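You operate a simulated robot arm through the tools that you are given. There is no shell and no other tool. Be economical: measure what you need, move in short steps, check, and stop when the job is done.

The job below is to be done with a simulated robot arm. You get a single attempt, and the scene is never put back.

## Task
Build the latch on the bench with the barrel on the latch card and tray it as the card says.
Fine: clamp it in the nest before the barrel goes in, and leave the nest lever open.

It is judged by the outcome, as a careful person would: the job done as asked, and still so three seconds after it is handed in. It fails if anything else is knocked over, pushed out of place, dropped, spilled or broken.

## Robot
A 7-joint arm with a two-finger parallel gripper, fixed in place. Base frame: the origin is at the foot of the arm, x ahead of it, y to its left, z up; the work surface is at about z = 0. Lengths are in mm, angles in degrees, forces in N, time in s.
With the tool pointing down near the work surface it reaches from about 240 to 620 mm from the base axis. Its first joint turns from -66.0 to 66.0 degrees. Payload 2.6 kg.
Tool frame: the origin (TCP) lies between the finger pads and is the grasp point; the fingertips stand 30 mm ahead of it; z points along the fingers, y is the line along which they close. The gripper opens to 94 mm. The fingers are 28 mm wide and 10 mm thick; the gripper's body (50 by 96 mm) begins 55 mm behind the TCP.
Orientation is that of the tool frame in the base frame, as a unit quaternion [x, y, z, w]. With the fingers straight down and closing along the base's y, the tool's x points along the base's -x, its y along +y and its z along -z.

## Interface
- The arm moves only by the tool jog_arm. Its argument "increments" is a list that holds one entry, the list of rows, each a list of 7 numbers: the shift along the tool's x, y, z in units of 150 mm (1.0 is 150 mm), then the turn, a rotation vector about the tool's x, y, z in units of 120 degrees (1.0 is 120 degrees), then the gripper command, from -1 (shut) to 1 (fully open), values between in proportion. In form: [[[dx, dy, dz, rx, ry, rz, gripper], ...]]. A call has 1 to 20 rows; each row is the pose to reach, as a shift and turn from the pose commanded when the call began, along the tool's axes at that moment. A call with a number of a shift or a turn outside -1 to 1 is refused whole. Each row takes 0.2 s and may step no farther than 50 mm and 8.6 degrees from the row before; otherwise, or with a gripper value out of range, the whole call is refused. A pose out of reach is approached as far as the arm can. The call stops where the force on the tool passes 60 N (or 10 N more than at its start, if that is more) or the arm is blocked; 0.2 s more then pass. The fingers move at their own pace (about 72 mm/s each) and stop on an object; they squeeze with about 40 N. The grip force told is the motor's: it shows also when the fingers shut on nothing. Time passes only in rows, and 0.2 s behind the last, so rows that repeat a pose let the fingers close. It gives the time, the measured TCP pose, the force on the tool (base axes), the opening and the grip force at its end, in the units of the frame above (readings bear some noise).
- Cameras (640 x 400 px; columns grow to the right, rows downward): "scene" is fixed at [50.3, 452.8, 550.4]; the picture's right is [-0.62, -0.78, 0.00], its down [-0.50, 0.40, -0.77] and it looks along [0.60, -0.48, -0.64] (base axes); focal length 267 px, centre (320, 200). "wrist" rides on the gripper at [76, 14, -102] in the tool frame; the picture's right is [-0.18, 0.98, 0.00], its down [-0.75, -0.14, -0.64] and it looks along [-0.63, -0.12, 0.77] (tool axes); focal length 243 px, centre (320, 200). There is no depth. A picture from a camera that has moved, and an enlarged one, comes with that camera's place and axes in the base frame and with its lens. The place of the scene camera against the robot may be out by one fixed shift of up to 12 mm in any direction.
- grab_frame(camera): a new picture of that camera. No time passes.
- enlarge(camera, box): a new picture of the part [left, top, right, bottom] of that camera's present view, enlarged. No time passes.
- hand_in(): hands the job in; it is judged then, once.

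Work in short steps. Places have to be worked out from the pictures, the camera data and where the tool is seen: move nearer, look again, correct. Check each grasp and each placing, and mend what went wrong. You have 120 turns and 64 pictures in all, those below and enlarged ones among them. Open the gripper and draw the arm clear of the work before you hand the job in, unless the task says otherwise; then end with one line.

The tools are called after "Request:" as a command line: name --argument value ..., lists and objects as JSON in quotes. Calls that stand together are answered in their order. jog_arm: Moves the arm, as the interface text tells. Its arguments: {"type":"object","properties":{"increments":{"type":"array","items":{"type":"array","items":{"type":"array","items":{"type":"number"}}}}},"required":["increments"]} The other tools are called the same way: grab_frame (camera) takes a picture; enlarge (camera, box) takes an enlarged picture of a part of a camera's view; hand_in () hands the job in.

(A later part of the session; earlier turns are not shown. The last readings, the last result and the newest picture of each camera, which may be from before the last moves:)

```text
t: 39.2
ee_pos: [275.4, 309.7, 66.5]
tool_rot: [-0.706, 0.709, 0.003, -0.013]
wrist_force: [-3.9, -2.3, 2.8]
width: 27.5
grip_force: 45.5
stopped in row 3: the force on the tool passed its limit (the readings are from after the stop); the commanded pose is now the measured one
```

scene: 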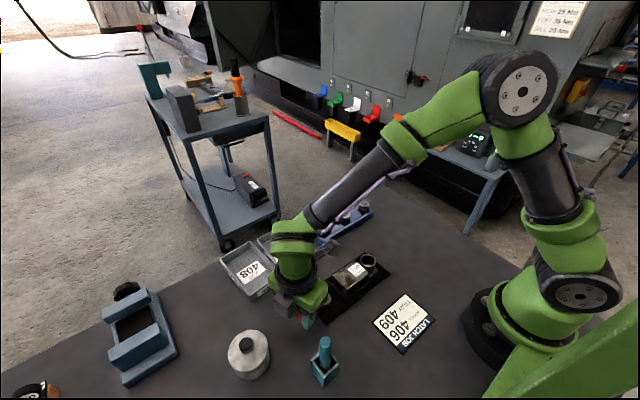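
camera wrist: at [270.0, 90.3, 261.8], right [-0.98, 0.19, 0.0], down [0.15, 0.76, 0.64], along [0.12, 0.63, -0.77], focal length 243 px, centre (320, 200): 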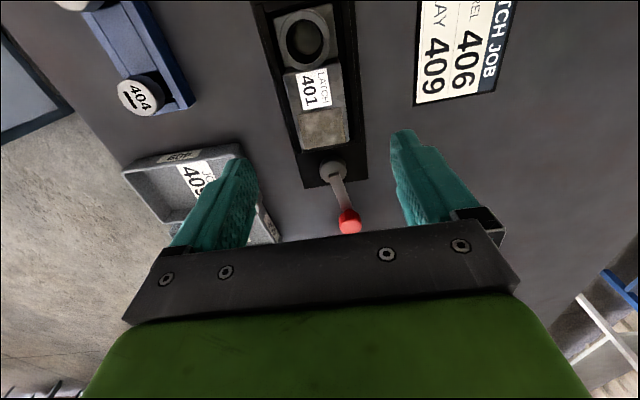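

It is a hard stop at ≈80°, yet the block was free there. Perhaps the −x end is the clamping position; I swing the lever back there and will repeat the nudge test.

Request:
jog_arm --increments '[[[0.0127, 0.0567, 0, 0.0108, -0.0068, 0, -1], [0.0327, 0.1107, 0, 0.0108, -0.0068, 0, -1], [0.0607, 0.162, 0, 0.0108, -0.0068, 0, -1], [0.0947, 0.2087, 0, 0.0108, -0.0068, 0, -1], [0.1353, 0.25, 0, 0.0108, -0.0068, 0, -1], [0.1813, 0.2853, 0, 0.0108, -0.0068, 0, -1], [0.232, 0.3133, 0, 0.0108, -0.0068, 0, -1], [0.286, 0.3347, 0, 0.0108, -0.0068, 0, -1], [0.342, 0.3487, 0, 0.0108, -0.0068, 0, -1], [0.4, 0.354, 0, 0.0108, -0.0068, 0, -1], [0.4, 0.354, 0, 0.0108, -0.0068, 0, -1]]]'

Request:
enlarge --camera "scene" --box '[270, 230, 430, 360]'

```text
t: 41.6
ee_pos: [222.8, 248.6, 69.6]
tool_rot: [-0.705, 0.709, 0.0, 0.003]
wrist_force: [23.4, 5.9, -11.0]
width: 27.4
grip_force: 44.8
```

```text
3.08 times, centred on (350, 295) of scene
camera zoom: at [50.3, 452.8, 550.4], right [-0.62, -0.78, 0.0], down [-0.5, 0.4, -0.77], along [0.6, -0.48, -0.64], focal length 823 px, centre (228, -92)
```

zoom: 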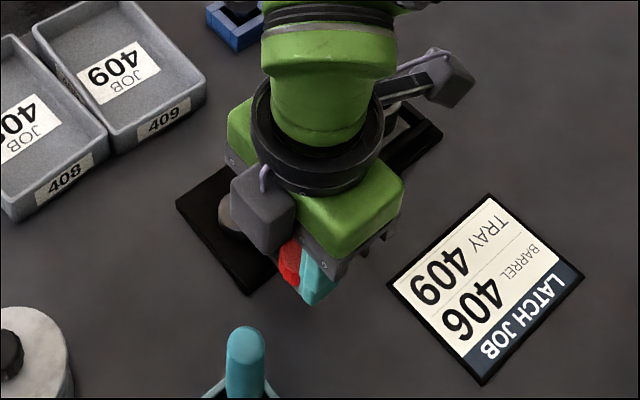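

Pressing the last couple of mm to the stop, then release, rise and move back over the block.

Request:
jog_arm --increments '[[[0.015, 0, 0, 0, 0, 0, -1], [0.027, 0, 0, 0, 0, 0, -1]]]'

Request:
jog_arm --increments '[[[0, 0, 0, 0, 0, 0, 0.3], [0, 0, 0, 0, 0, 0, 0.3], [0, 0, -0.3, 0, 0, 0, 0.5], [0, 0, -0.5, 0, 0, 0, 0.8], [0.15, -0.12, -0.55, 0, 0, 0, 0.8], [0.3, -0.25, -0.55, 0, 0, 0, 0.8], [0.45, -0.35, -0.55, 0, 0, 0, 0.8], [0.547, -0.42, -0.55, 0, 0, 0, 0.8], [0.547, -0.42, -0.55, 0, 0, 0, 0.8]]]'

Request:
grab_frame --camera "wrist"

```text
t: 42.2
ee_pos: [221.7, 248.4, 69.3]
tool_rot: [-0.706, 0.708, 0.002, 0.004]
wrist_force: [24.4, 20.8, -21.0]
width: 27.5
grip_force: 44.9
```

```text
t: 44.2
ee_pos: [285.1, 162.0, 151.6]
tool_rot: [-0.705, 0.709, 0.0, 0.001]
wrist_force: [0.8, 0.9, -0.1]
width: 84.6
grip_force: 0.0
```

```text
23 pictures are left
camera wrist: at [270.9, 84.9, 253.8], right [-0.98, 0.19, 0.0], down [0.15, 0.75, 0.64], along [0.12, 0.63, -0.77], focal length 243 px, centre (320, 200)
```

wrist: 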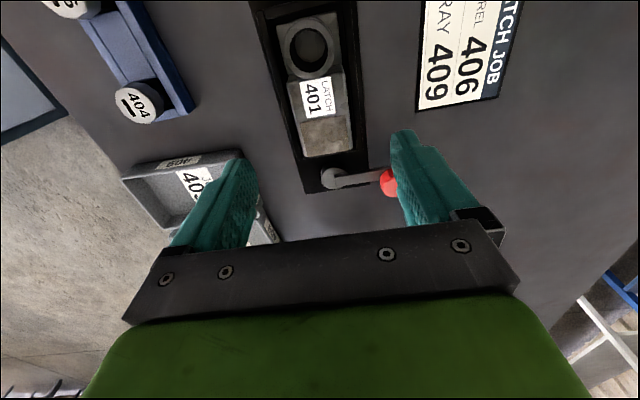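

Lever is back at the −x stop. Repeating the grip-and-nudge test.

Request:
jog_arm --increments '[[[0, 0, 0.25, 0, 0, 0, 0.8], [0, 0, 0.5, 0, 0, 0, 0.8], [0, 0, 0.61, 0, 0, 0, 0.8], [0, 0, 0.638, 0, 0, 0, 0.8], [0, 0, 0.638, 0, 0, 0, 0], [0, 0, 0.638, 0, 0, 0, -1], [0, 0, 0.638, 0, 0, 0, -1]]]'

Request:
jog_arm --increments '[[[-0.01, 0, 0, 0, 0, 0, -1], [-0.02, 0, 0, 0, 0, 0, -1], [-0.02, 0, 0, 0, 0, 0, -1]]]'

```text
t: 45.8
ee_pos: [285.1, 162.4, 54.6]
tool_rot: [-0.706, 0.709, 0.001, 0.0]
wrist_force: [-0.5, -0.5, -0.4]
width: 49.7
grip_force: 40.3
```

```text
t: 46.6
ee_pos: [284.8, 164.9, 55.9]
tool_rot: [-0.705, 0.709, 0.001, 0.001]
wrist_force: [0.0, 0.5, 0.0]
width: 49.2
grip_force: 40.5
```

Also free here. I restore the 3 mm, release, rise, and take a close look at how the latch sits in the pocket and the clearances.

Request:
jog_arm --increments '[[[0.01, 0, 0, 0, 0, 0, -1], [0.02, 0, 0, 0, 0, 0, -1], [0.02, 0, 0, 0, 0, 0, 0.2], [0.02, 0, 0, 0, 0, 0, 0.8], [0.02, 0, 0, 0, 0, 0, 0.8], [0.02, 0, -0.2, 0, 0, 0, 0.8], [0.02, 0, -0.4, 0, 0, 0, 0.8], [0.02, -0.07, -0.5, 0, 0, 0, 0.8], [0.02, -0.07, -0.5, 0, 0, 0, 0.8]]]'

Request:
enlarge --camera "wrist" --box '[250, 0, 410, 200]'

Request:
enlarge --camera "scene" --box '[300, 245, 396, 320]'

```text
t: 48.6
ee_pos: [295.7, 160.9, 130.7]
tool_rot: [-0.705, 0.709, 0.0, 0.001]
wrist_force: [0.0, 0.1, -0.2]
width: 84.7
grip_force: 0.1
```

```text
2.00 times, centred on (330, 100) of wrist
camera zoom: at [281.5, 85.5, 232.7], right [-0.98, 0.19, 0.0], down [0.14, 0.75, 0.64], along [0.12, 0.63, -0.77], focal length 485 px, centre (300, 400)
```

zoom: 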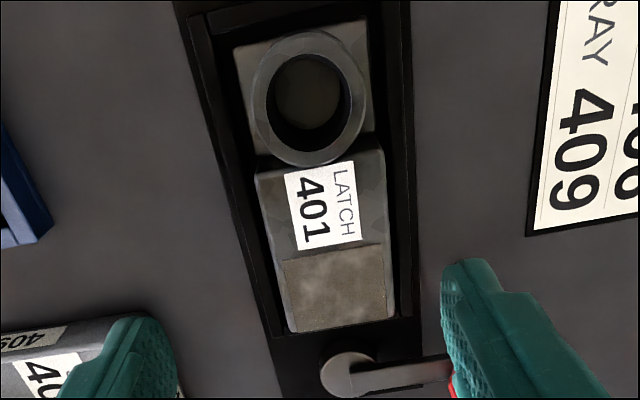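

```text
5.33 times, centred on (348, 282) of scene
camera zoom: at [50.3, 452.8, 550.4], right [-0.62, -0.78, 0.0], down [-0.5, 0.4, -0.77], along [0.6, -0.48, -0.64], focal length 1426 px, centre (171, -240)
```

zoom: 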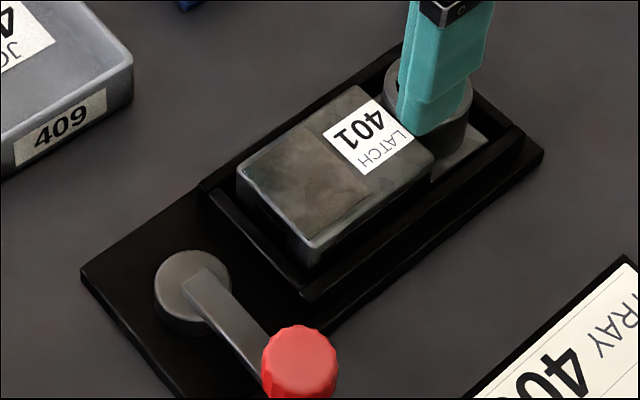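

Friction creep could mask a clamp in my nudge test, so it isn't conclusive. The lever started at −x (presumably open); I swing it to the +y stop again and then test visually. First grip the knob.

Request:
jog_arm --increments '[[[-0.14, 0.12, 0, 0, 0, 0, 0.3], [-0.28, 0.24, 0, 0, 0, 0, 0.3], [-0.43, 0.37, 0, 0, 0, 0, 0.3], [-0.571, 0.488, 0, 0, 0, 0, 0.3], [-0.571, 0.488, 0.2, 0, 0, 0, 0.3], [-0.571, 0.488, 0.36, 0, 0, 0, 0.3], [-0.571, 0.488, 0.413, 0, 0, 0, 0.3], [-0.571, 0.488, 0.413, 0, 0, 0, -0.2], [-0.571, 0.488, 0.413, 0, 0, 0, -1], [-0.571, 0.488, 0.413, 0, 0, 0, -1]]]'

```text
t: 50.8
ee_pos: [222.2, 248.5, 67.8]
tool_rot: [-0.705, 0.709, 0.0, 0.0]
wrist_force: [3.5, 2.0, -7.4]
width: 27.6
grip_force: 44.9
```

Swing along the refined arc to the +y stop, slightly pressing at the end.

Request:
jog_arm --increments '[[[-0.053, -0.004, 0, 0, 0, 0, -1], [-0.11, -0.016, 0, 0, 0, 0, -1], [-0.164, -0.036, 0, 0, 0, 0, -1], [-0.215, -0.063, 0, 0, 0, 0, -1], [-0.262, -0.097, 0, 0, 0, 0, -1], [-0.304, -0.137, 0, 0, 0, 0, -1], [-0.339, -0.183, 0, 0, 0, 0, -1], [-0.369, -0.233, 0, 0, 0, 0, -1], [-0.39, -0.287, 0, 0, 0, 0, -1], [-0.404, -0.343, 0, 0, 0, 0, -1], [-0.407, -0.375, 0, 0, 0, 0, -1]]]'

```text
t: 53.2
ee_pos: [274.7, 308.2, 69.2]
tool_rot: [-0.705, 0.709, 0.003, -0.003]
wrist_force: [-33.6, -9.3, 25.6]
width: 27.3
grip_force: 45.1
```

Pressed against the stop with ~34 N. Release, return over the block and descend around it, gripper open.

Request:
jog_arm --increments '[[[0, 0, 0, 0, 0, 0, 0.3], [0, 0, 0, 0, 0, 0, 0.3], [0, 0, -0.3, 0, 0, 0, 0.5], [0, 0, -0.5, 0, 0, 0, 0.8], [0.25, -0.01, -0.5, 0, 0, 0, 0.8], [0.5, -0.02, -0.5, 0, 0, 0, 0.8], [0.75, -0.03, -0.5, 0, 0, 0, 0.8], [0.973, -0.044, -0.5, 0, 0, 0, 0.8], [0.973, -0.044, -0.3, 0, 0, 0, 0.8], [0.973, -0.044, -0.12, 0, 0, 0, 0.8], [0.973, -0.044, 0.09, 0, 0, 0, 0.8], [0.973, -0.044, 0.09, 0, 0, 0, 0], [0.973, -0.044, 0.09, 0, 0, 0, -1], [0.973, -0.044, 0.09, 0, 0, 0, -1]]]'

Request:
enlarge --camera "wrist" --box '[240, 0, 400, 200]'

```text
t: 56.2
ee_pos: [281.9, 164.6, 56.0]
tool_rot: [-0.706, 0.709, 0.001, -0.001]
wrist_force: [0.5, 0.1, 0.7]
width: 49.4
grip_force: 39.9
```

```text
2.00 times, centred on (320, 100) of wrist
camera zoom: at [268.1, 88.6, 157.5], right [-0.98, 0.19, 0.0], down [0.15, 0.75, 0.64], along [0.12, 0.63, -0.77], focal length 485 px, centre (320, 400)
```

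zoom: 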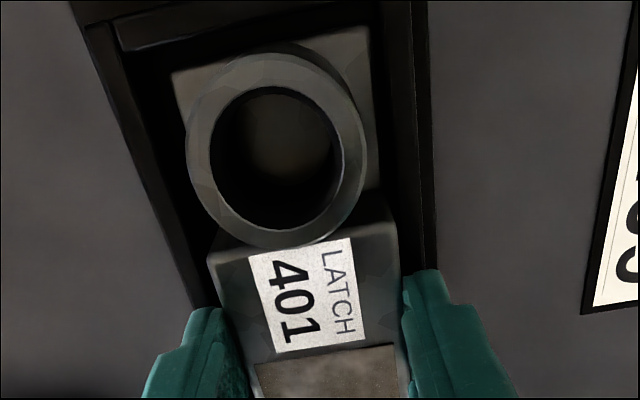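

Now nudge +y 4 mm with the same view for comparison.

Request:
jog_arm --increments '[[[-0.013, 0, 0, 0, 0, 0, -1], [-0.027, 0, 0, 0, 0, 0, -1], [-0.027, 0, 0, 0, 0, 0, -1]]]'

Request:
enlarge --camera "wrist" --box '[240, 0, 400, 200]'

```text
t: 57.0
ee_pos: [283.4, 167.5, 55.0]
tool_rot: [-0.705, 0.709, 0.0, 0.0]
wrist_force: [0.0, -6.2, 4.0]
width: 49.7
grip_force: 40.2
```

```text
2.00 times, centred on (320, 100) of wrist
camera zoom: at [268.9, 92.2, 157.5], right [-0.98, 0.19, 0.0], down [0.14, 0.75, 0.64], along [0.12, 0.63, -0.77], focal length 485 px, centre (320, 400)
```

zoom: 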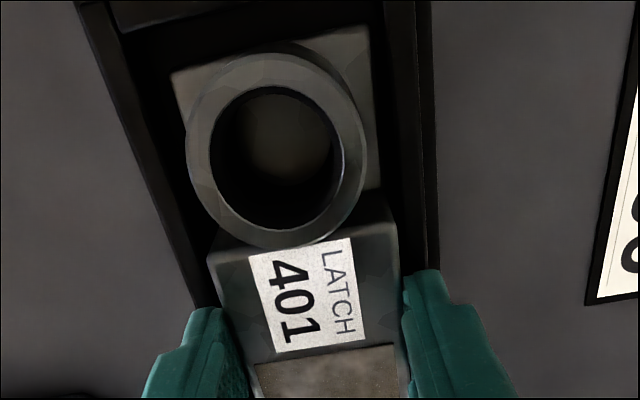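

The latch slid with the gripper, so it isn't held laterally. I re-centre it (+3 mm x, −4 mm y) and try a small 5 mm lift to see whether the clamp holds it down.

Request:
jog_arm --increments '[[[0.015, -0.01, 0, 0, 0, 0, -1], [0.027, -0.02, 0, 0, 0, 0, -1], [0.027, -0.02, 0, 0, 0, 0, -1]]]'

Request:
jog_arm --increments '[[[0, 0, -0.012, 0, 0, 0, -1], [0, 0, -0.025, 0, 0, 0, -1], [0, 0, -0.035, 0, 0, 0, -1], [0, 0, -0.035, 0, 0, 0, -1]]]'

Request:
enlarge --camera "scene" --box '[300, 230, 428, 330]'

```text
t: 57.8
ee_pos: [287.4, 164.1, 55.6]
tool_rot: [-0.705, 0.709, 0.0, 0.0]
wrist_force: [-2.2, 0.7, 3.9]
width: 49.6
grip_force: 40.1
```

```text
t: 58.8
ee_pos: [287.0, 164.6, 60.9]
tool_rot: [-0.705, 0.709, 0.0, 0.001]
wrist_force: [-0.4, 0.9, -3.2]
width: 49.4
grip_force: 39.6
```

```text
4.00 times, centred on (364, 280) of scene
camera zoom: at [50.3, 452.8, 550.4], right [-0.62, -0.78, 0.0], down [-0.5, 0.4, -0.77], along [0.6, -0.48, -0.64], focal length 1070 px, centre (144, -120)
```

zoom: 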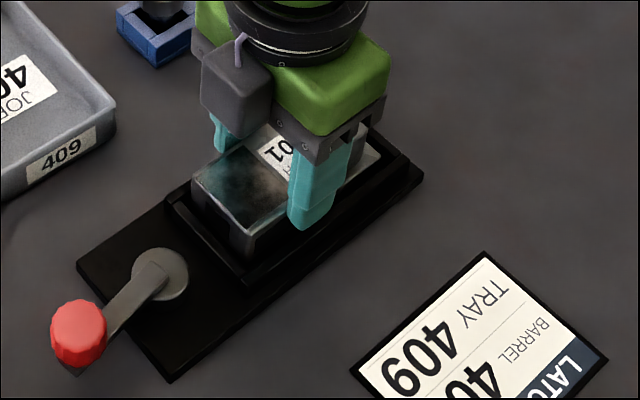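

The latch lifted freely, so it's not clamped; perhaps the clamp only engages if the latch is precisely seated. I'll lower it and find the exact pocket limits by gentle probing, +x first.

Request:
jog_arm --increments '[[[0, 0, 0.02, 0, 0, 0, -1], [0, 0, 0.034, 0, 0, 0, -1], [0, -0.02, 0.034, 0, 0, 0, -1], [0, -0.04, 0.034, 0, 0, 0, -1], [0, -0.05, 0.034, 0, 0, 0, -1]]]'

Request:
jog_arm --increments '[[[0, 0.03, 0, 0, 0, 0, -1], [0, 0.06, 0, 0, 0, 0, -1], [0, 0.08, 0, 0, 0, 0, -1], [0, 0.1, 0, 0, 0, 0, -1]]]'

```text
t: 60.0
ee_pos: [289.7, 164.7, 54.5]
tool_rot: [-0.705, 0.709, 0.004, -0.006]
wrist_force: [-43.4, 4.3, 34.6]
width: 49.8
grip_force: 39.7
```

```text
t: 61.0
ee_pos: [281.2, 163.2, 55.2]
tool_rot: [-0.705, 0.709, 0.0, 0.001]
wrist_force: [4.2, -2.2, -3.1]
width: 49.5
grip_force: 39.6
```

x range for the TCP is ≈281–289.5 (centre 285.3). Now probing y both ways.

Request:
jog_arm --increments '[[[-0.02, -0.027, 0, 0, 0, 0, -1], [-0.04, -0.027, 0, 0, 0, 0, -1], [-0.053, -0.027, 0, 0, 0, 0, -1], [-0.053, -0.027, 0, 0, 0, 0, -1]]]'

Request:
jog_arm --increments '[[[0.03, 0, 0, 0, 0, 0, -1], [0.06, 0, 0, 0, 0, 0, -1], [0.09, 0, 0, 0, 0, 0, -1], [0.106, 0, 0, 0, 0, 0, -1], [0.106, 0, 0, 0, 0, 0, -1]]]'

```text
t: 62.0
ee_pos: [284.5, 169.4, 55.0]
tool_rot: [-0.704, 0.711, -0.002, -0.003]
wrist_force: [0.7, -35.5, 5.3]
width: 49.7
grip_force: 39.7
```

```text
t: 63.2
ee_pos: [284.5, 160.9, 56.3]
tool_rot: [0.708, -0.706, -0.001, -0.005]
wrist_force: [0.2, 34.6, 2.3]
width: 49.6
grip_force: 40.4
```

y range is 160.9–169.4 (centre 165.1). I centre the latch, release, wait, then regrip and try a 4 mm lift again with the lever at +y.

Request:
jog_arm --increments '[[[-0.03, -0.012, 0, 0, 0, 0, -1], [-0.061, -0.012, 0, 0, 0, 0, -1], [-0.061, -0.012, 0.004, 0, 0, 0, -1], [-0.061, -0.012, 0, 0, 0, 0, 0.2], [-0.061, -0.012, 0, 0, 0, 0, 0.4], [-0.061, -0.012, 0, 0, 0, 0, 0.4], [-0.061, -0.012, 0, 0, 0, 0, 0.4], [-0.061, -0.012, 0, 0, 0, 0, -1], [-0.061, -0.012, 0, 0, 0, 0, -1], [-0.061, -0.012, 0, 0, 0, 0, -1]]]'

Request:
jog_arm --increments '[[[0, 0, -0.013, 0, 0, 0, -1], [0, 0, -0.027, 0, 0, 0, -1], [0, 0, -0.027, 0, 0, 0, -1]]]'

```text
t: 65.4
ee_pos: [285.9, 164.2, 55.4]
tool_rot: [-0.705, 0.709, 0.0, 0.0]
wrist_force: [-0.5, 0.5, -0.2]
width: 49.4
grip_force: 39.9
```

```text
t: 66.2
ee_pos: [286.0, 164.7, 60.8]
tool_rot: [-0.706, 0.709, 0.001, 0.0]
wrist_force: [-0.3, -0.8, -2.5]
width: 49.7
grip_force: 39.6
```

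Still free. I set it down centred, and swing the lever to −x for the same lift test there with the latch properly centred. First release and grip the knob.

Request:
jog_arm --increments '[[[0, 0, 0.03, 0, 0, 0, -1], [0, 0, 0.03, 0, 0, 0, 0.2], [0, 0, 0.03, 0, 0, 0, 0.6], [0, 0, 0.03, 0, 0, 0, 0.6], [0, 0, -0.25, 0, 0, 0, 0.6], [0, 0, -0.5, 0, 0, 0, 0.6], [-0.25, 0.02, -0.5, 0, 0, 0, 0.4], [-0.5, 0.04, -0.5, 0, 0, 0, 0.3], [-0.75, 0.06, -0.5, 0, 0, 0, 0.3], [-0.957, 0.08, -0.5, 0, 0, 0, 0.3], [-0.957, 0.08, -0.25, 0, 0, 0, 0.3], [-0.957, 0.08, -0.05, 0, 0, 0, 0.3], [-0.957, 0.08, 0.053, 0, 0, 0, 0.3], [-0.957, 0.08, 0.053, 0, 0, 0, -0.2], [-0.957, 0.08, 0.053, 0, 0, 0, -1], [-0.957, 0.08, 0.053, 0, 0, 0, -1]]]'

```text
t: 69.6
ee_pos: [274.7, 309.8, 52.3]
tool_rot: [-0.706, 0.708, 0.0, 0.001]
wrist_force: [-1.5, 2.1, -5.1]
width: 27.4
grip_force: 45.3
```

I descended slightly too low (sign slip); I open, raise 16 mm, regrip and then swing.

Request:
jog_arm --increments '[[[0, 0, 0, 0, 0, 0, 0.2], [0, 0, 0, 0, 0, 0, 0.2], [0, 0, -0.11, 0, 0, 0, 0.2], [0, 0, -0.11, 0, 0, 0, -1], [0, 0, -0.11, 0, 0, 0, -1], [0, 0, -0.11, 0, 0, 0, -1]]]'

Request:
jog_arm --increments '[[[0.0127, 0.0567, 0, 0, 0, 0, -1], [0.0327, 0.1107, 0, 0, 0, 0, -1], [0.0607, 0.162, 0, 0, 0, 0, -1], [0.0947, 0.2087, 0, 0, 0, 0, -1], [0.1353, 0.25, 0, 0, 0, 0, -1], [0.1813, 0.2853, 0, 0, 0, 0, -1], [0.232, 0.3133, 0, 0, 0, 0, -1], [0.286, 0.3347, 0, 0, 0, 0, -1], [0.342, 0.3487, 0, 0, 0, 0, -1], [0.4, 0.354, 0, 0, 0, 0, -1], [0.425, 0.352, 0, 0, 0, 0, -1], [0.425, 0.352, 0, 0, 0, 0, -1]]]'

```text
t: 71.0
ee_pos: [274.3, 308.1, 69.3]
tool_rot: [-0.705, 0.709, 0.001, 0.0]
wrist_force: [-3.3, -1.0, 2.6]
width: 27.3
grip_force: 44.9
```

```text
t: 73.6
ee_pos: [222.6, 251.1, 70.1]
tool_rot: [0.708, -0.706, -0.002, -0.008]
wrist_force: [15.8, 31.1, -11.1]
width: 27.8
grip_force: 45.3
```

At the −x stop. Release, return to the block, take a look, then grip.

Request:
jog_arm --increments '[[[0, 0, 0, 0, 0, 0, 0.3], [0, 0, 0, 0, 0, 0, 0.3], [0, 0, -0.3, 0, 0, 0, 0.5], [0, 0, -0.5, 0, 0, 0, 0.8], [0.13, -0.11, -0.5, 0, 0, 0, 0.8], [0.27, -0.22, -0.5, 0, 0, 0, 0.8], [0.4, -0.33, -0.5, 0, 0, 0, 0.8], [0.532, -0.427, -0.5, 0, 0, 0, 0.8], [0.532, -0.427, -0.5, 0, 0, 0, 0.8]]]'

Request:
enlarge --camera "wrist" --box '[240, 0, 420, 220]'

```text
t: 75.6
ee_pos: [285.3, 165.1, 144.4]
tool_rot: [-0.705, 0.709, 0.001, 0.0]
wrist_force: [0.2, -0.2, 0.3]
width: 84.5
grip_force: 0.1
```

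```text
1.82 times, centred on (330, 110) of wrist
camera zoom: at [269.7, 88.5, 246.9], right [-0.98, 0.19, 0.0], down [0.15, 0.75, 0.64], along [0.12, 0.63, -0.77], focal length 441 px, centre (302, 364)
```

zoom: 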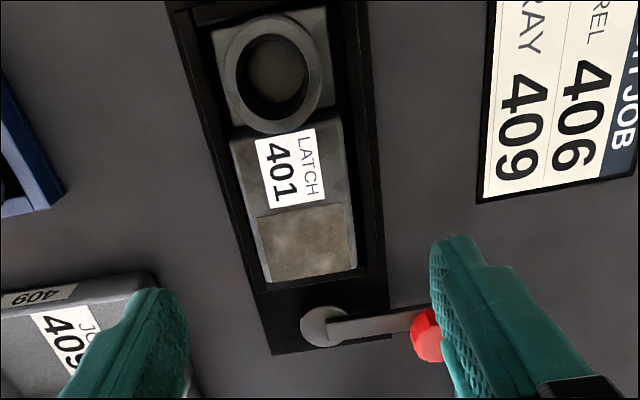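

Latch is centred and the lever at −x. Grip and lift 4 mm as test.

Request:
jog_arm --increments '[[[0, 0, 0.25, 0, 0, 0, 0.8], [0, 0, 0.5, 0, 0, 0, 0.8], [0, 0, 0.593, 0, 0, 0, 0.8], [0, 0, 0.593, 0, 0, 0, 0.2], [0, 0, 0.593, 0, 0, 0, -1], [0, 0, 0.593, 0, 0, 0, -1], [0, 0, 0.593, 0, 0, 0, -1]]]'

Request:
jog_arm --increments '[[[0, 0, -0.013, 0, 0, 0, -1], [0, 0, -0.027, 0, 0, 0, -1], [0, 0, -0.027, 0, 0, 0, -1]]]'

```text
t: 77.2
ee_pos: [285.9, 163.4, 56.2]
tool_rot: [-0.705, 0.709, 0.001, 0.001]
wrist_force: [0.0, -0.1, -0.5]
width: 49.7
grip_force: 40.6
```

```text
t: 78.0
ee_pos: [285.6, 164.8, 59.4]
tool_rot: [-0.705, 0.709, 0.0, 0.0]
wrist_force: [-0.2, 0.6, -2.1]
width: 49.5
grip_force: 39.9
```

Free here too, so −x is the open position. I set it down centred and close the lever to +y once more (a full close with the latch exactly centred).

Request:
jog_arm --increments '[[[0, 0, 0.03, 0, 0, 0, -1], [0, 0, 0.03, 0, 0, 0, 0.2], [0, 0, 0.03, 0, 0, 0, 0.6], [0, 0, 0.03, 0, 0, 0, 0.6], [0, 0, -0.25, 0, 0, 0, 0.6], [0, 0, -0.5, 0, 0, 0, 0.6], [-0.14, 0.1, -0.5, 0, 0, 0, 0.4], [-0.28, 0.21, -0.5, 0, 0, 0, 0.3], [-0.42, 0.32, -0.5, 0, 0, 0, 0.3], [-0.553, 0.42, -0.5, 0, 0, 0, 0.3], [-0.553, 0.42, -0.3, 0, 0, 0, 0.3], [-0.553, 0.42, -0.12, 0, 0, 0, 0.3], [-0.553, 0.42, -0.065, 0, 0, 0, 0.3], [-0.553, 0.42, -0.065, 0, 0, 0, -0.2], [-0.553, 0.42, -0.065, 0, 0, 0, -1], [-0.553, 0.42, -0.065, 0, 0, 0, -1]]]'

Request:
jog_arm --increments '[[[-0.053, -0.004, 0, 0, 0, 0, -1], [-0.11, -0.016, 0, 0, 0, 0, -1], [-0.164, -0.036, 0, 0, 0, 0, -1], [-0.215, -0.063, 0, 0, 0, 0, -1], [-0.262, -0.097, 0, 0, 0, 0, -1], [-0.304, -0.137, 0, 0, 0, 0, -1], [-0.339, -0.183, 0, 0, 0, 0, -1], [-0.369, -0.233, 0, 0, 0, 0, -1], [-0.39, -0.287, 0, 0, 0, 0, -1], [-0.404, -0.343, 0, 0, 0, 0, -1], [-0.407, -0.375, 0, 0, 0, 0, -1], [-0.407, -0.375, 0, 0, 0, 0, -1]]]'

```text
t: 81.4
ee_pos: [222.3, 247.0, 68.1]
tool_rot: [-0.705, 0.709, 0.0, 0.003]
wrist_force: [20.6, 3.3, -14.5]
width: 27.6
grip_force: 44.7
```

```text
t: 84.0
ee_pos: [274.9, 308.5, 69.5]
tool_rot: [-0.705, 0.709, 0.003, -0.003]
wrist_force: [-36.2, -3.7, 24.3]
width: 27.4
grip_force: 44.9
```

Closed again. Return, grip the block and lift-test.

Request:
jog_arm --increments '[[[0, 0, 0, 0, 0, 0, 0.3], [0, 0, 0, 0, 0, 0, 0.3], [0, 0, -0.3, 0, 0, 0, 0.5], [0, 0, -0.5, 0, 0, 0, 0.8], [0.25, -0.01, -0.5, 0, 0, 0, 0.8], [0.5, -0.02, -0.5, 0, 0, 0, 0.8], [0.75, -0.03, -0.5, 0, 0, 0, 0.8], [0.957, -0.046, -0.5, 0, 0, 0, 0.8], [0.957, -0.046, -0.25, 0, 0, 0, 0.8], [0.957, -0.046, -0.05, 0, 0, 0, 0.8], [0.957, -0.046, 0.09, 0, 0, 0, 0.8], [0.957, -0.046, 0.09, 0, 0, 0, 0], [0.957, -0.046, 0.09, 0, 0, 0, -1], [0.957, -0.046, 0.09, 0, 0, 0, -1]]]'

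Request:
jog_arm --increments '[[[0, 0, -0.013, 0, 0, 0, -1], [0, 0, -0.027, 0, 0, 0, -1], [0, 0, -0.027, 0, 0, 0, -1]]]'

```text
t: 87.0
ee_pos: [284.7, 163.5, 53.4]
tool_rot: [-0.706, 0.708, 0.001, -0.001]
wrist_force: [-7.5, -3.2, 5.1]
width: 71.8
grip_force: 45.0
```

```text
t: 87.5
ee_pos: [284.7, 163.9, 54.2]
tool_rot: [-0.707, 0.708, 0.002, 0.0]
wrist_force: [3.3, 1.6, -4.1]
width: 71.8
grip_force: 45.4
stopped in row 2: the force on the tool passed its limit (the readings are from after the stop); the commanded pose is now the measured one
```

The fingers were slightly too low and closed on the nest walls (71.8 mm); the nest is fixed, no motion. I open, raise to z≈57, and regrip the block, then lift-test.

Request:
jog_arm --increments '[[[0, 0, 0, 0, 0, 0, 0.8], [0, 0, 0, 0, 0, 0, 0.8], [0, 0, -0.021, 0, 0, 0, 0.8], [0, 0, -0.021, 0, 0, 0, 0], [0, 0, -0.021, 0, 0, 0, -1], [0, 0, -0.021, 0, 0, 0, -1], [0, 0, -0.021, 0, 0, 0, -1]]]'

Request:
jog_arm --increments '[[[0, 0, -0.013, 0, 0, 0, -1], [0, 0, -0.027, 0, 0, 0, -1], [0, 0, -0.027, 0, 0, 0, -1]]]'

```text
t: 89.1
ee_pos: [284.1, 163.8, 56.4]
tool_rot: [-0.706, 0.709, 0.002, -0.001]
wrist_force: [-0.7, 0.7, 1.4]
width: 49.4
grip_force: 40.3
```

```text
t: 89.9
ee_pos: [284.9, 165.2, 60.8]
tool_rot: [-0.706, 0.708, 0.001, 0.0]
wrist_force: [-0.2, 0.2, -3.3]
width: 49.8
grip_force: 39.7
```

Still free, so the clamp has no physical hold I can feel. I set the latch down centred, release, rise, and look closely at the lever hub and plate for markings.

Request:
jog_arm --increments '[[[0, 0, 0.03, 0, 0, 0, -1], [0, 0, 0.03, 0, 0, 0, 0.2], [0, 0, 0.03, 0, 0, 0, 0.8], [0, 0, 0.03, 0, 0, 0, 0.8], [0, 0, -0.2, 0, 0, 0, 0.8], [-0.15, 0, -0.3, 0, 0, 0, 0.8], [-0.3, 0, -0.3, 0, 0, 0, 0.8], [-0.3, 0, -0.3, 0, 0, 0, 0.8]]]'

Request:
enlarge --camera "wrist" --box '[260, 70, 388, 190]'

```text
t: 91.7
ee_pos: [284.4, 209.2, 105.1]
tool_rot: [-0.705, 0.709, 0.002, -0.001]
wrist_force: [0.1, -0.8, 0.9]
width: 84.6
grip_force: 0.1
```

```text
3.33 times, centred on (324, 130) of wrist
camera zoom: at [270.4, 133.3, 207.0], right [-0.98, 0.19, 0.0], down [0.15, 0.75, 0.64], along [0.12, 0.63, -0.77], focal length 809 px, centre (307, 433)
```

zoom: 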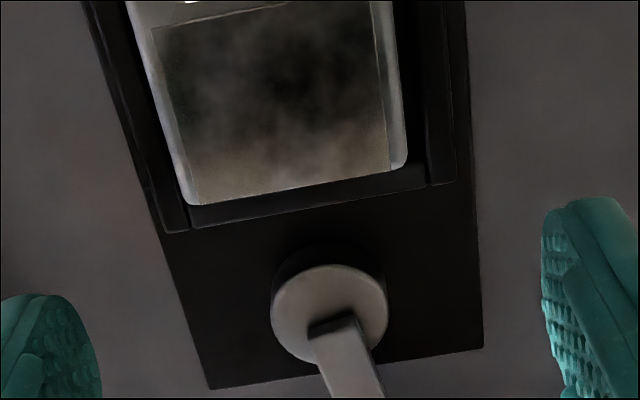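

No markings. The starting (empty-nest) position must be the open one and +y the closed one, so the latch is now clamped; on to barrel 406, near (436, 48). I move to look at it.

Request:
jog_arm --increments '[[[0, 0, -0.2, 0, 0, 0, 0.5], [0.16, -0.16, -0.3, 0, 0, 0, 0.3], [0.33, -0.33, -0.3, 0, 0, 0, 0.3], [0.5, -0.49, -0.3, 0, 0, 0, 0.3], [0.66, -0.65, -0.3, 0, 0, 0, 0.3], [0.83, -0.81, -0.3, 0, 0, 0, 0.3], [0.995, -0.97, -0.3, 0, 0, 0, 0.3], [0.995, -0.97, -0.3, 0, 0, 0, 0.3]]]'

Request:
enlarge --camera "wrist" --box '[230, 10, 390, 180]'

```text
t: 93.5
ee_pos: [431.2, 60.3, 150.3]
tool_rot: [-0.707, 0.707, 0.001, 0.0]
wrist_force: [0.5, 0.1, 0.5]
width: 61.0
grip_force: 0.0
```

```text
2.35 times, centred on (310, 95) of wrist
camera zoom: at [416.1, -15.5, 252.2], right [-0.98, 0.19, 0.0], down [0.14, 0.75, 0.64], along [0.12, 0.63, -0.77], focal length 571 px, centre (344, 447)
```

zoom: 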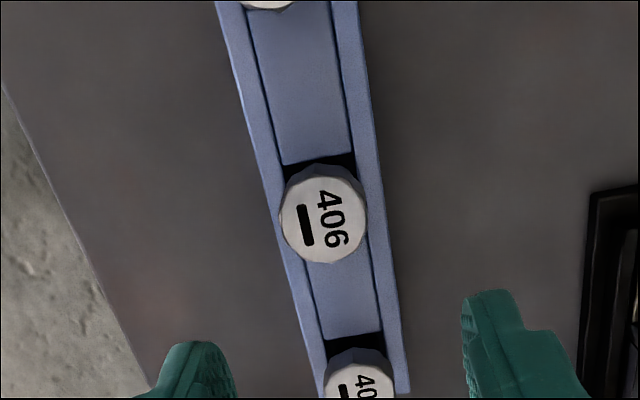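

406 is at ≈(436, 49.5), top z≈40, head ≈30 mm across. I check from the scene view how far the heads stand above the rack.

Request:
enlarge --camera "scene" --box '[305, 190, 385, 250]'

```text
6.67 times, centred on (345, 220) of scene
camera zoom: at [50.3, 452.7, 550.4], right [-0.62, -0.78, 0.0], down [-0.5, 0.4, -0.77], along [0.6, -0.48, -0.64], focal length 1783 px, centre (153, 67)
```

zoom: 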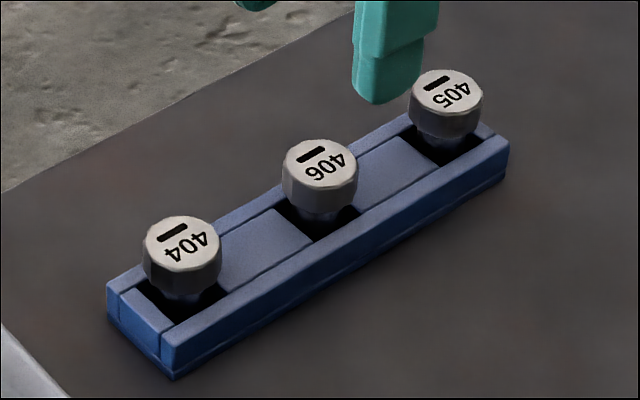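

Heads are ≈32 mm wide, ≈15 mm tall, standing ≈8 mm clear of the rack on narrower shanks. I descend to tips z≈28 around 406's head and close gently.

Request:
jog_arm --increments '[[[0.073, -0.035, 0.2, 0, 0, 0, 0.3], [0.073, -0.035, 0.4, 0, 0, 0, 0.3], [0.073, -0.035, 0.55, 0, 0, 0, 0.3], [0.073, -0.035, 0.613, 0, 0, 0, 0.3], [0.073, -0.035, 0.613, 0, 0, 0, 0.3]]]'

Request:
enlarge --camera "wrist" --box '[230, 100, 410, 220]'

```text
t: 94.7
ee_pos: [436.7, 49.8, 57.7]
tool_rot: [-0.706, 0.708, 0.002, 0.0]
wrist_force: [-0.1, 0.1, 1.4]
width: 60.9
grip_force: 0.2
```

```text
3.33 times, centred on (320, 160) of wrist
camera zoom: at [421.4, -26.9, 159.5], right [-0.98, 0.19, 0.0], down [0.15, 0.75, 0.64], along [0.12, 0.63, -0.77], focal length 809 px, centre (320, 333)
```

zoom: 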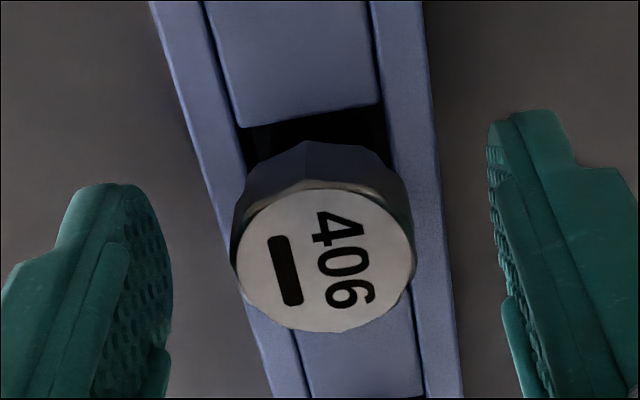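

Head centred between the pads. I raise 4 mm so tips stay clear of the head's underside, then close.

Request:
jog_arm --increments '[[[0, 0, -0.025, 0, 0, 0, 0.3], [0, 0, -0.025, 0, 0, 0, -0.2], [0, 0, -0.025, 0, 0, 0, -1], [0, 0, -0.025, 0, 0, 0, -1], [0, 0, -0.025, 0, 0, 0, -1]]]'

Request:
jog_arm --increments '[[[0, 0, -0.1, 0, 0, 0, -1], [0, 0, -0.3, 0, 0, 0, -1], [0, 0, -0.5, 0, 0, 0, -1], [0, 0, -0.5, 0, 0, 0, -1]]]'

Request:
enlarge --camera "scene" --box '[295, 160, 391, 250]'

```text
t: 95.9
ee_pos: [435.5, 49.2, 62.1]
tool_rot: [-0.706, 0.709, 0.002, 0.0]
wrist_force: [0.0, -0.1, 1.1]
width: 30.5
grip_force: 40.0
```

```text
t: 96.9
ee_pos: [436.5, 50.2, 137.5]
tool_rot: [-0.706, 0.708, 0.002, -0.001]
wrist_force: [-0.6, -0.1, -1.2]
width: 30.7
grip_force: 40.4
```

```text
4.44 times, centred on (343, 205) of scene
camera zoom: at [50.3, 452.8, 550.4], right [-0.62, -0.78, 0.0], down [-0.5, 0.4, -0.77], along [0.6, -0.48, -0.64], focal length 1188 px, centre (218, 178)
```

zoom: 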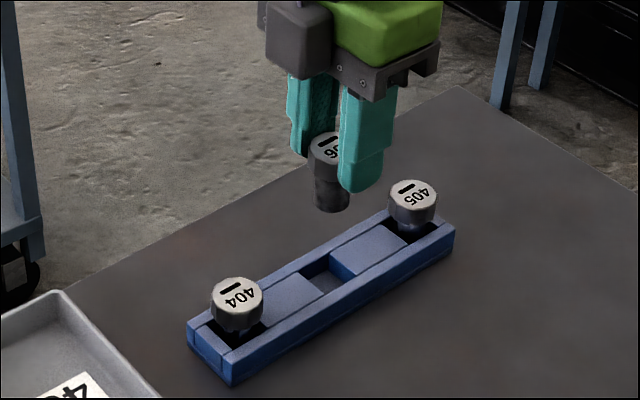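

Barrel 406 is held (30.6 mm), others undisturbed. I carry it toward the nest, stopping at about (288, 155) to measure the ring.

Request:
jog_arm --increments '[[[-0.1, 0.15, -0.05, 0, 0, 0, -1], [-0.24, 0.35, -0.05, 0, 0, 0, -1], [-0.38, 0.55, -0.05, 0, 0, 0, -1], [-0.52, 0.75, -0.05, 0, 0, 0, -1], [-0.65, 0.92, -0.05, 0, 0, 0, -1], [-0.7, 0.99, -0.05, 0, 0, 0, -1], [-0.7, 0.99, -0.05, 0, 0, 0, -1]]]'

Request:
enlarge --camera "wrist" --box '[230, 0, 410, 220]'

```text
t: 98.5
ee_pos: [287.0, 153.7, 144.2]
tool_rot: [-0.706, 0.708, 0.002, -0.001]
wrist_force: [-0.1, 0.0, -0.7]
width: 30.7
grip_force: 40.3
```

```text
1.82 times, centred on (320, 110) of wrist
camera zoom: at [273.1, 78.6, 246.3], right [-0.98, 0.19, 0.0], down [0.14, 0.75, 0.64], along [0.12, 0.63, -0.77], focal length 441 px, centre (320, 364)
```

zoom: 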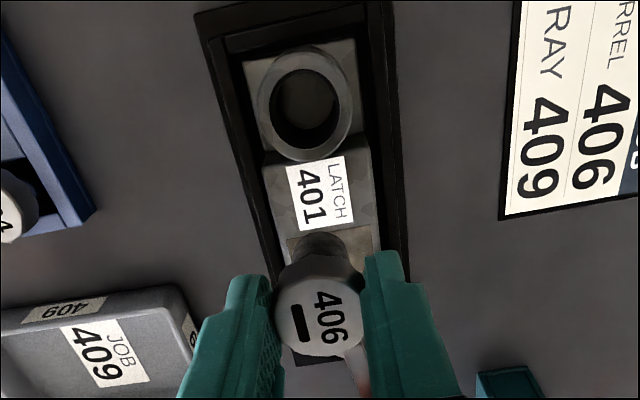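

Ring centre ≈(285.5, 112). I move the barrel above it and lower to just above the ring's rim.

Request:
jog_arm --increments '[[[0.14, 0.005, 0, 0, 0, 0, -1], [0.287, 0.01, 0, 0, 0, 0, -1], [0.287, 0.01, 0.15, 0, 0, 0, -1], [0.287, 0.01, 0.3, 0, 0, 0, -1], [0.287, 0.01, 0.3, 0, 0, 0, -1]]]'

Request:
enlarge --camera "wrist" --box '[250, 90, 390, 230]'

Request:
enlarge --camera "scene" --box '[340, 215, 420, 285]'

```text
t: 99.7
ee_pos: [284.1, 112.7, 99.8]
tool_rot: [-0.707, 0.708, 0.002, -0.001]
wrist_force: [-0.5, 0.5, -0.3]
width: 30.4
grip_force: 39.7
```

```text
2.86 times, centred on (320, 160) of wrist
camera zoom: at [271.7, 35.2, 201.8], right [-0.98, 0.19, 0.0], down [0.14, 0.75, 0.64], along [0.12, 0.63, -0.77], focal length 693 px, centre (320, 314)
```

zoom: 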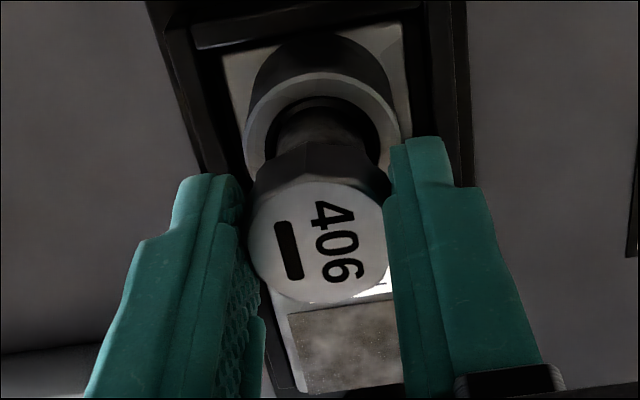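

```text
5.71 times, centred on (380, 250) of scene
camera zoom: at [50.3, 452.8, 550.4], right [-0.62, -0.78, 0.0], down [-0.5, 0.4, -0.77], along [0.6, -0.48, -0.64], focal length 1528 px, centre (-23, -86)
```

zoom: 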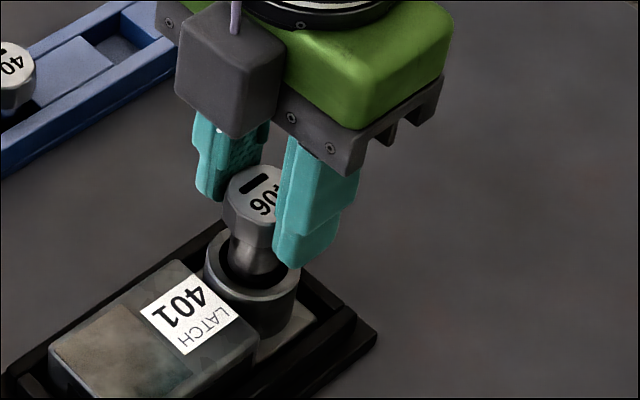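

The shank is aligned over the hole. I lower slowly watching for contact.

Request:
jog_arm --increments '[[[0, 0, 0.05, 0, 0, 0, -1], [0, 0, 0.1, 0, 0, 0, -1], [0, 0, 0.14, 0, 0, 0, -1], [0, 0, 0.17, 0, 0, 0, -1], [0, 0, 0.17, 0, 0, 0, -1]]]'

Request:
enlarge --camera "scene" --box '[340, 215, 420, 285]'

```text
t: 100.9
ee_pos: [286.0, 110.9, 75.9]
tool_rot: [-0.705, 0.709, 0.001, 0.001]
wrist_force: [-18.5, -8.2, 54.8]
width: 30.3
grip_force: 39.9
```

```text
5.71 times, centred on (380, 250) of scene
camera zoom: at [50.1, 452.7, 550.5], right [-0.62, -0.78, 0.0], down [-0.5, 0.4, -0.77], along [0.6, -0.48, -0.64], focal length 1528 px, centre (-23, -86)
```

zoom: 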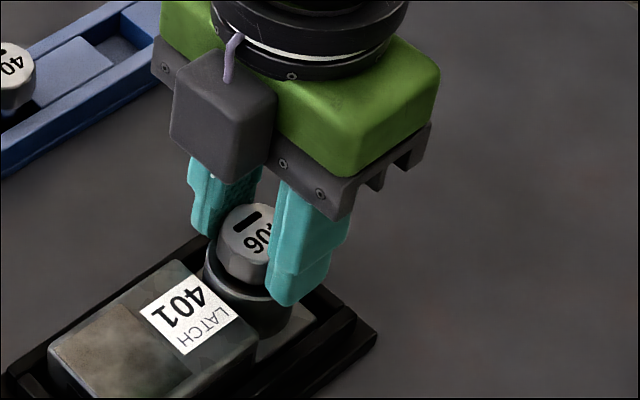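

Contact (55 N) with the head still ≈8–10 mm above the rim. I back off 4 mm to read lateral forces and check alignment.

Request:
jog_arm --increments '[[[0, 0, -0.015, 0, 0, 0, -1], [0, 0, -0.03, 0, 0, 0, -1], [0, 0, -0.03, 0, 0, 0, -1]]]'

Request:
enlarge --camera "wrist" --box '[260, 80, 380, 220]'

```text
t: 101.7
ee_pos: [285.9, 110.9, 78.6]
tool_rot: [-0.706, 0.708, 0.001, -0.001]
wrist_force: [-0.6, -0.6, -0.1]
width: 30.5
grip_force: 39.8
```

```text
2.86 times, centred on (320, 150) of wrist
camera zoom: at [271.8, 34.7, 180.5], right [-0.98, 0.19, 0.0], down [0.14, 0.75, 0.64], along [0.12, 0.63, -0.77], focal length 693 px, centre (320, 343)
```

zoom: 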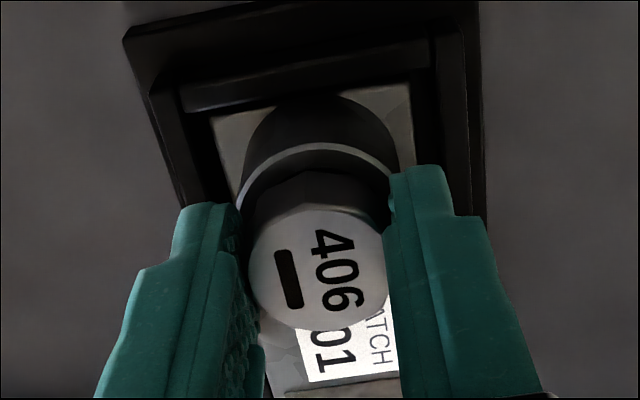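

No lateral load: the contact is purely vertical, consistent with the shank bottoming on the socket floor (≈14 mm deep). I lower to contact, release, and rise to inspect.

Request:
jog_arm --increments '[[[0, 0, 0.015, 0, 0, 0, -1], [0, 0, 0.022, 0, 0, 0, -1], [0, 0, 0.022, 0, 0, 0, 0], [0, 0, 0.022, 0, 0, 0, 0.4], [0, 0, 0.022, 0, 0, 0, 0.4], [0, 0, -0.15, 0, 0, 0, 0.4], [0, 0, -0.4, 0, 0, 0, 0.4], [0, 0, -0.4, 0, 0, 0, 0.4]]]'

Request:
enlarge --camera "scene" --box '[335, 215, 415, 285]'

Request:
enlarge --camera "wrist" --box '[260, 60, 380, 200]'

```text
t: 103.5
ee_pos: [286.6, 111.4, 138.6]
tool_rot: [-0.707, 0.707, 0.002, 0.0]
wrist_force: [-0.5, 0.9, -0.1]
width: 65.9
grip_force: 0.1
```

```text
5.71 times, centred on (375, 250) of scene
camera zoom: at [50.3, 452.8, 550.4], right [-0.62, -0.78, 0.0], down [-0.5, 0.4, -0.77], along [0.6, -0.48, -0.64], focal length 1528 px, centre (6, -86)
```

zoom: 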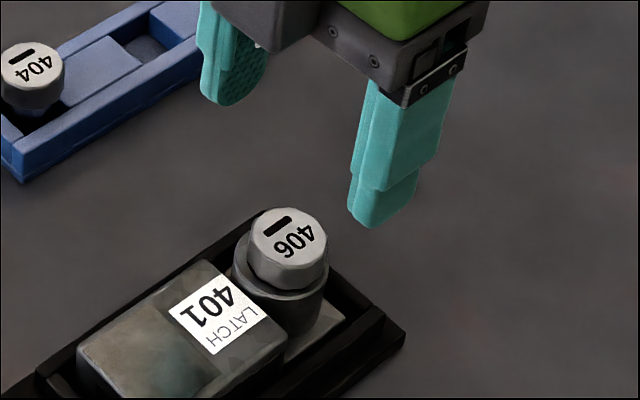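

```text
2.86 times, centred on (320, 130) of wrist
camera zoom: at [273.5, 34.5, 241.3], right [-0.98, 0.19, 0.0], down [0.14, 0.75, 0.64], along [0.12, 0.63, -0.77], focal length 693 px, centre (320, 400)
```

zoom: 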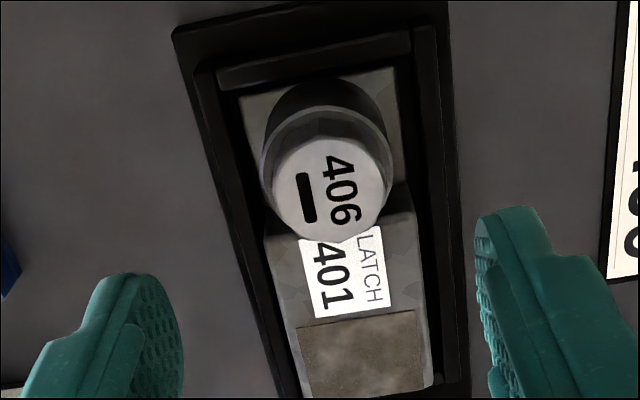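

The barrel is in but seems slightly shifted/proud. I press the head down gently with closed fingertips to make sure it is fully seated.

Request:
jog_arm --increments '[[[0, 0, 0, 0, 0, 0, -1], [0, 0, 0.1, 0, 0, 0, -1], [0, 0, 0.2, 0, 0, 0, -1], [0, 0, 0.27, 0, 0, 0, -1], [0, 0, 0.3, 0, 0, 0, -1], [0, 0, 0.32, 0, 0, 0, -1], [0, 0, 0.335, 0, 0, 0, -1], [0, 0, 0.35, 0, 0, 0, -1], [0, 0, 0.365, 0, 0, 0, -1], [0, 0, 0.38, 0, 0, 0, -1]]]'

Request:
enlarge --camera "scene" --box '[335, 215, 415, 285]'

```text
t: 105.3
ee_pos: [287.6, 111.6, 91.9]
tool_rot: [-0.705, 0.709, -0.001, 0.001]
wrist_force: [-3.9, -0.7, 13.7]
width: 0.0
grip_force: 32.6
stopped in row 8: the force on the tool passed its limit (the readings are from after the stop); the commanded pose is now the measured one
```

```text
5.71 times, centred on (375, 250) of scene
camera zoom: at [50.2, 452.7, 550.4], right [-0.62, -0.78, 0.0], down [-0.5, 0.4, -0.77], along [0.6, -0.48, -0.64], focal length 1528 px, centre (6, -86)
```

zoom: 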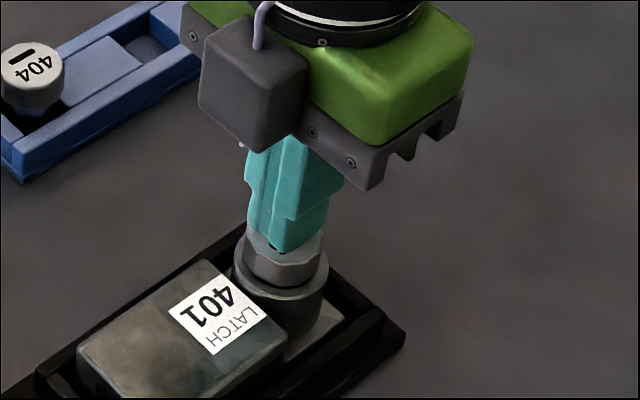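

It held 60 N with the head upright and centred: seated. Now I open the lever; first move up and toward the knob.

Request:
jog_arm --increments '[[[0, 0, -0.3, 0, 0, 0, -1], [-0.2, 0, -0.35, 0, 0, 0, -0.5], [-0.45, 0.02, -0.35, 0, 0, 0, 0.3], [-0.7, 0.04, -0.35, 0, 0, 0, 0.3], [-0.95, 0.06, -0.35, 0, 0, 0, 0.3], [-0.95, 0.06, -0.35, 0, 0, 0, 0.3]]]'

Request:
jog_arm --increments '[[[-0.2, 0.01, 0, 0, 0, 0, 0.3], [-0.36, 0.03, 0, 0, 0, 0, 0.3], [-0.36, 0.03, 0.2, 0, 0, 0, 0.3], [-0.36, 0.03, 0.4, 0, 0, 0, 0.3], [-0.36, 0.03, 0.5, 0, 0, 0, 0.3], [-0.36, 0.03, 0.5, 0, 0, 0, 0.3]]]'

```text
t: 106.7
ee_pos: [280.9, 254.9, 143.9]
tool_rot: [-0.705, 0.709, 0.0, 0.002]
wrist_force: [0.4, 0.4, 0.1]
width: 61.0
grip_force: 0.1
```

```text
t: 108.1
ee_pos: [276.3, 308.4, 67.7]
tool_rot: [-0.705, 0.71, -0.001, 0.002]
wrist_force: [0.2, -0.4, -0.2]
width: 61.0
grip_force: 0.1
```

Positioned at the knob; close and swing the lever back along the arc to −x (open).

Request:
jog_arm --increments '[[[0, 0, 0, 0, 0, 0, -0.2], [0, 0, 0, 0, 0, 0, -1], [0, 0, 0, 0, 0, 0, -1]]]'

Request:
jog_arm --increments '[[[0.0127, 0.0567, 0, 0, 0, 0, -1], [0.0327, 0.1107, 0, 0, 0, 0, -1], [0.0607, 0.162, 0, 0, 0, 0, -1], [0.0947, 0.2087, 0, 0, 0, 0, -1], [0.1353, 0.25, 0, 0, 0, 0, -1], [0.1813, 0.2853, 0, 0, 0, 0, -1], [0.232, 0.3133, 0, 0, 0, 0, -1], [0.286, 0.3347, 0, 0, 0, 0, -1], [0.342, 0.3487, 0, 0, 0, 0, -1], [0.4, 0.354, 0, 0, 0, 0, -1], [0.42, 0.354, 0, 0, 0, 0, -1], [0.42, 0.354, 0, 0, 0, 0, -1]]]'

```text
t: 108.9
ee_pos: [274.9, 308.3, 66.7]
tool_rot: [-0.706, 0.709, 0.0, 0.0]
wrist_force: [-13.0, -1.2, 3.4]
width: 27.3
grip_force: 45.3
```

```text
t: 111.5
ee_pos: [223.2, 246.8, 69.3]
tool_rot: [-0.705, 0.709, 0.0, 0.005]
wrist_force: [24.0, 13.9, -14.2]
width: 27.6
grip_force: 45.4
```

Lever is open at −x. Release, go over the block (nearer the ring for balance) and grip at z≈57.

Request:
jog_arm --increments '[[[0, 0, 0, 0, 0, 0, 0.3], [0, 0, 0, 0, 0, 0, 0.3], [0, 0, -0.3, 0, 0, 0, 0.5], [0, 0, -0.5, 0, 0, 0, 0.8], [0.15, -0.1, -0.5, 0, 0, 0, 0.8], [0.3, -0.2, -0.5, 0, 0, 0, 0.8], [0.45, -0.31, -0.5, 0, 0, 0, 0.8], [0.583, -0.413, -0.5, 0, 0, 0, 0.8], [0.583, -0.413, -0.25, 0, 0, 0, 0.8], [0.583, -0.413, -0.05, 0, 0, 0, 0.8], [0.583, -0.413, 0.073, 0, 0, 0, 0.8], [0.583, -0.413, 0.073, 0, 0, 0, 0], [0.583, -0.413, 0.073, 0, 0, 0, -1], [0.583, -0.413, 0.073, 0, 0, 0, -1]]]'

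Request:
enlarge --camera "scene" --box '[280, 190, 440, 330]'

```text
t: 114.5
ee_pos: [283.4, 157.2, 56.1]
tool_rot: [-0.705, 0.709, -0.001, 0.001]
wrist_force: [1.3, -0.2, 0.1]
width: 49.6
grip_force: 40.2
```

```text
2.86 times, centred on (360, 260) of scene
camera zoom: at [50.3, 452.8, 550.4], right [-0.62, -0.78, 0.0], down [-0.5, 0.4, -0.77], along [0.6, -0.48, -0.64], focal length 764 px, centre (206, 29)
```

zoom: 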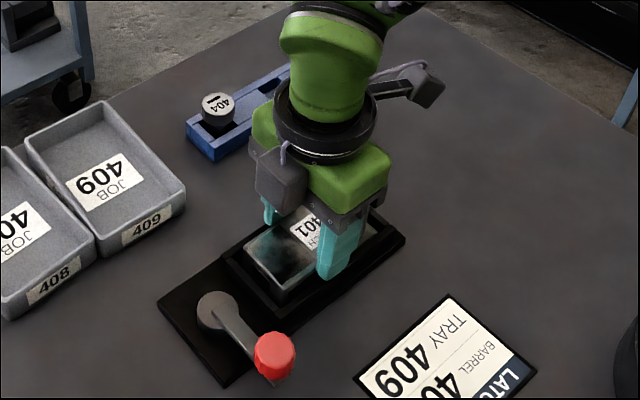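

Gripped at 49.6. I lift straight up 90 mm and check the assembly.

Request:
jog_arm --increments '[[[0, 0, -0.05, 0, 0, 0, -1], [0, 0, -0.15, 0, 0, 0, -1], [0, 0, -0.3, 0, 0, 0, -1], [0, 0, -0.45, 0, 0, 0, -1], [0, 0, -0.6, 0, 0, 0, -1], [0, 0, -0.6, 0, 0, 0, -1]]]'

Request:
grab_frame --camera "wrist"

```text
t: 115.9
ee_pos: [284.3, 156.5, 148.4]
tool_rot: [-0.705, 0.709, -0.001, 0.002]
wrist_force: [0.0, -0.2, -3.6]
width: 49.3
grip_force: 40.3
```

```text
2 pictures are left
camera wrist: at [268.2, 80.5, 250.0], right [-0.98, 0.19, 0.0], down [0.14, 0.75, 0.64], along [0.12, 0.63, -0.77], focal length 243 px, centre (320, 200)
```

wrist: 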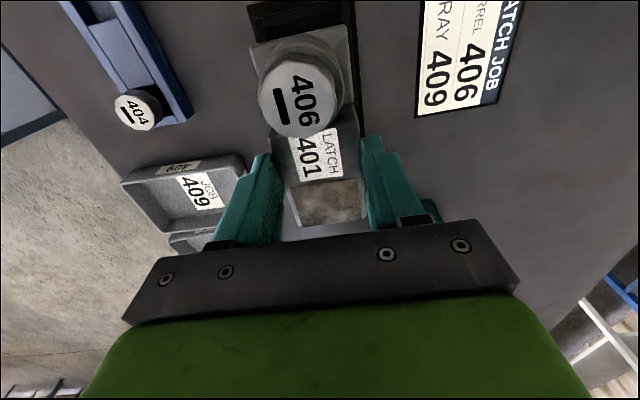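

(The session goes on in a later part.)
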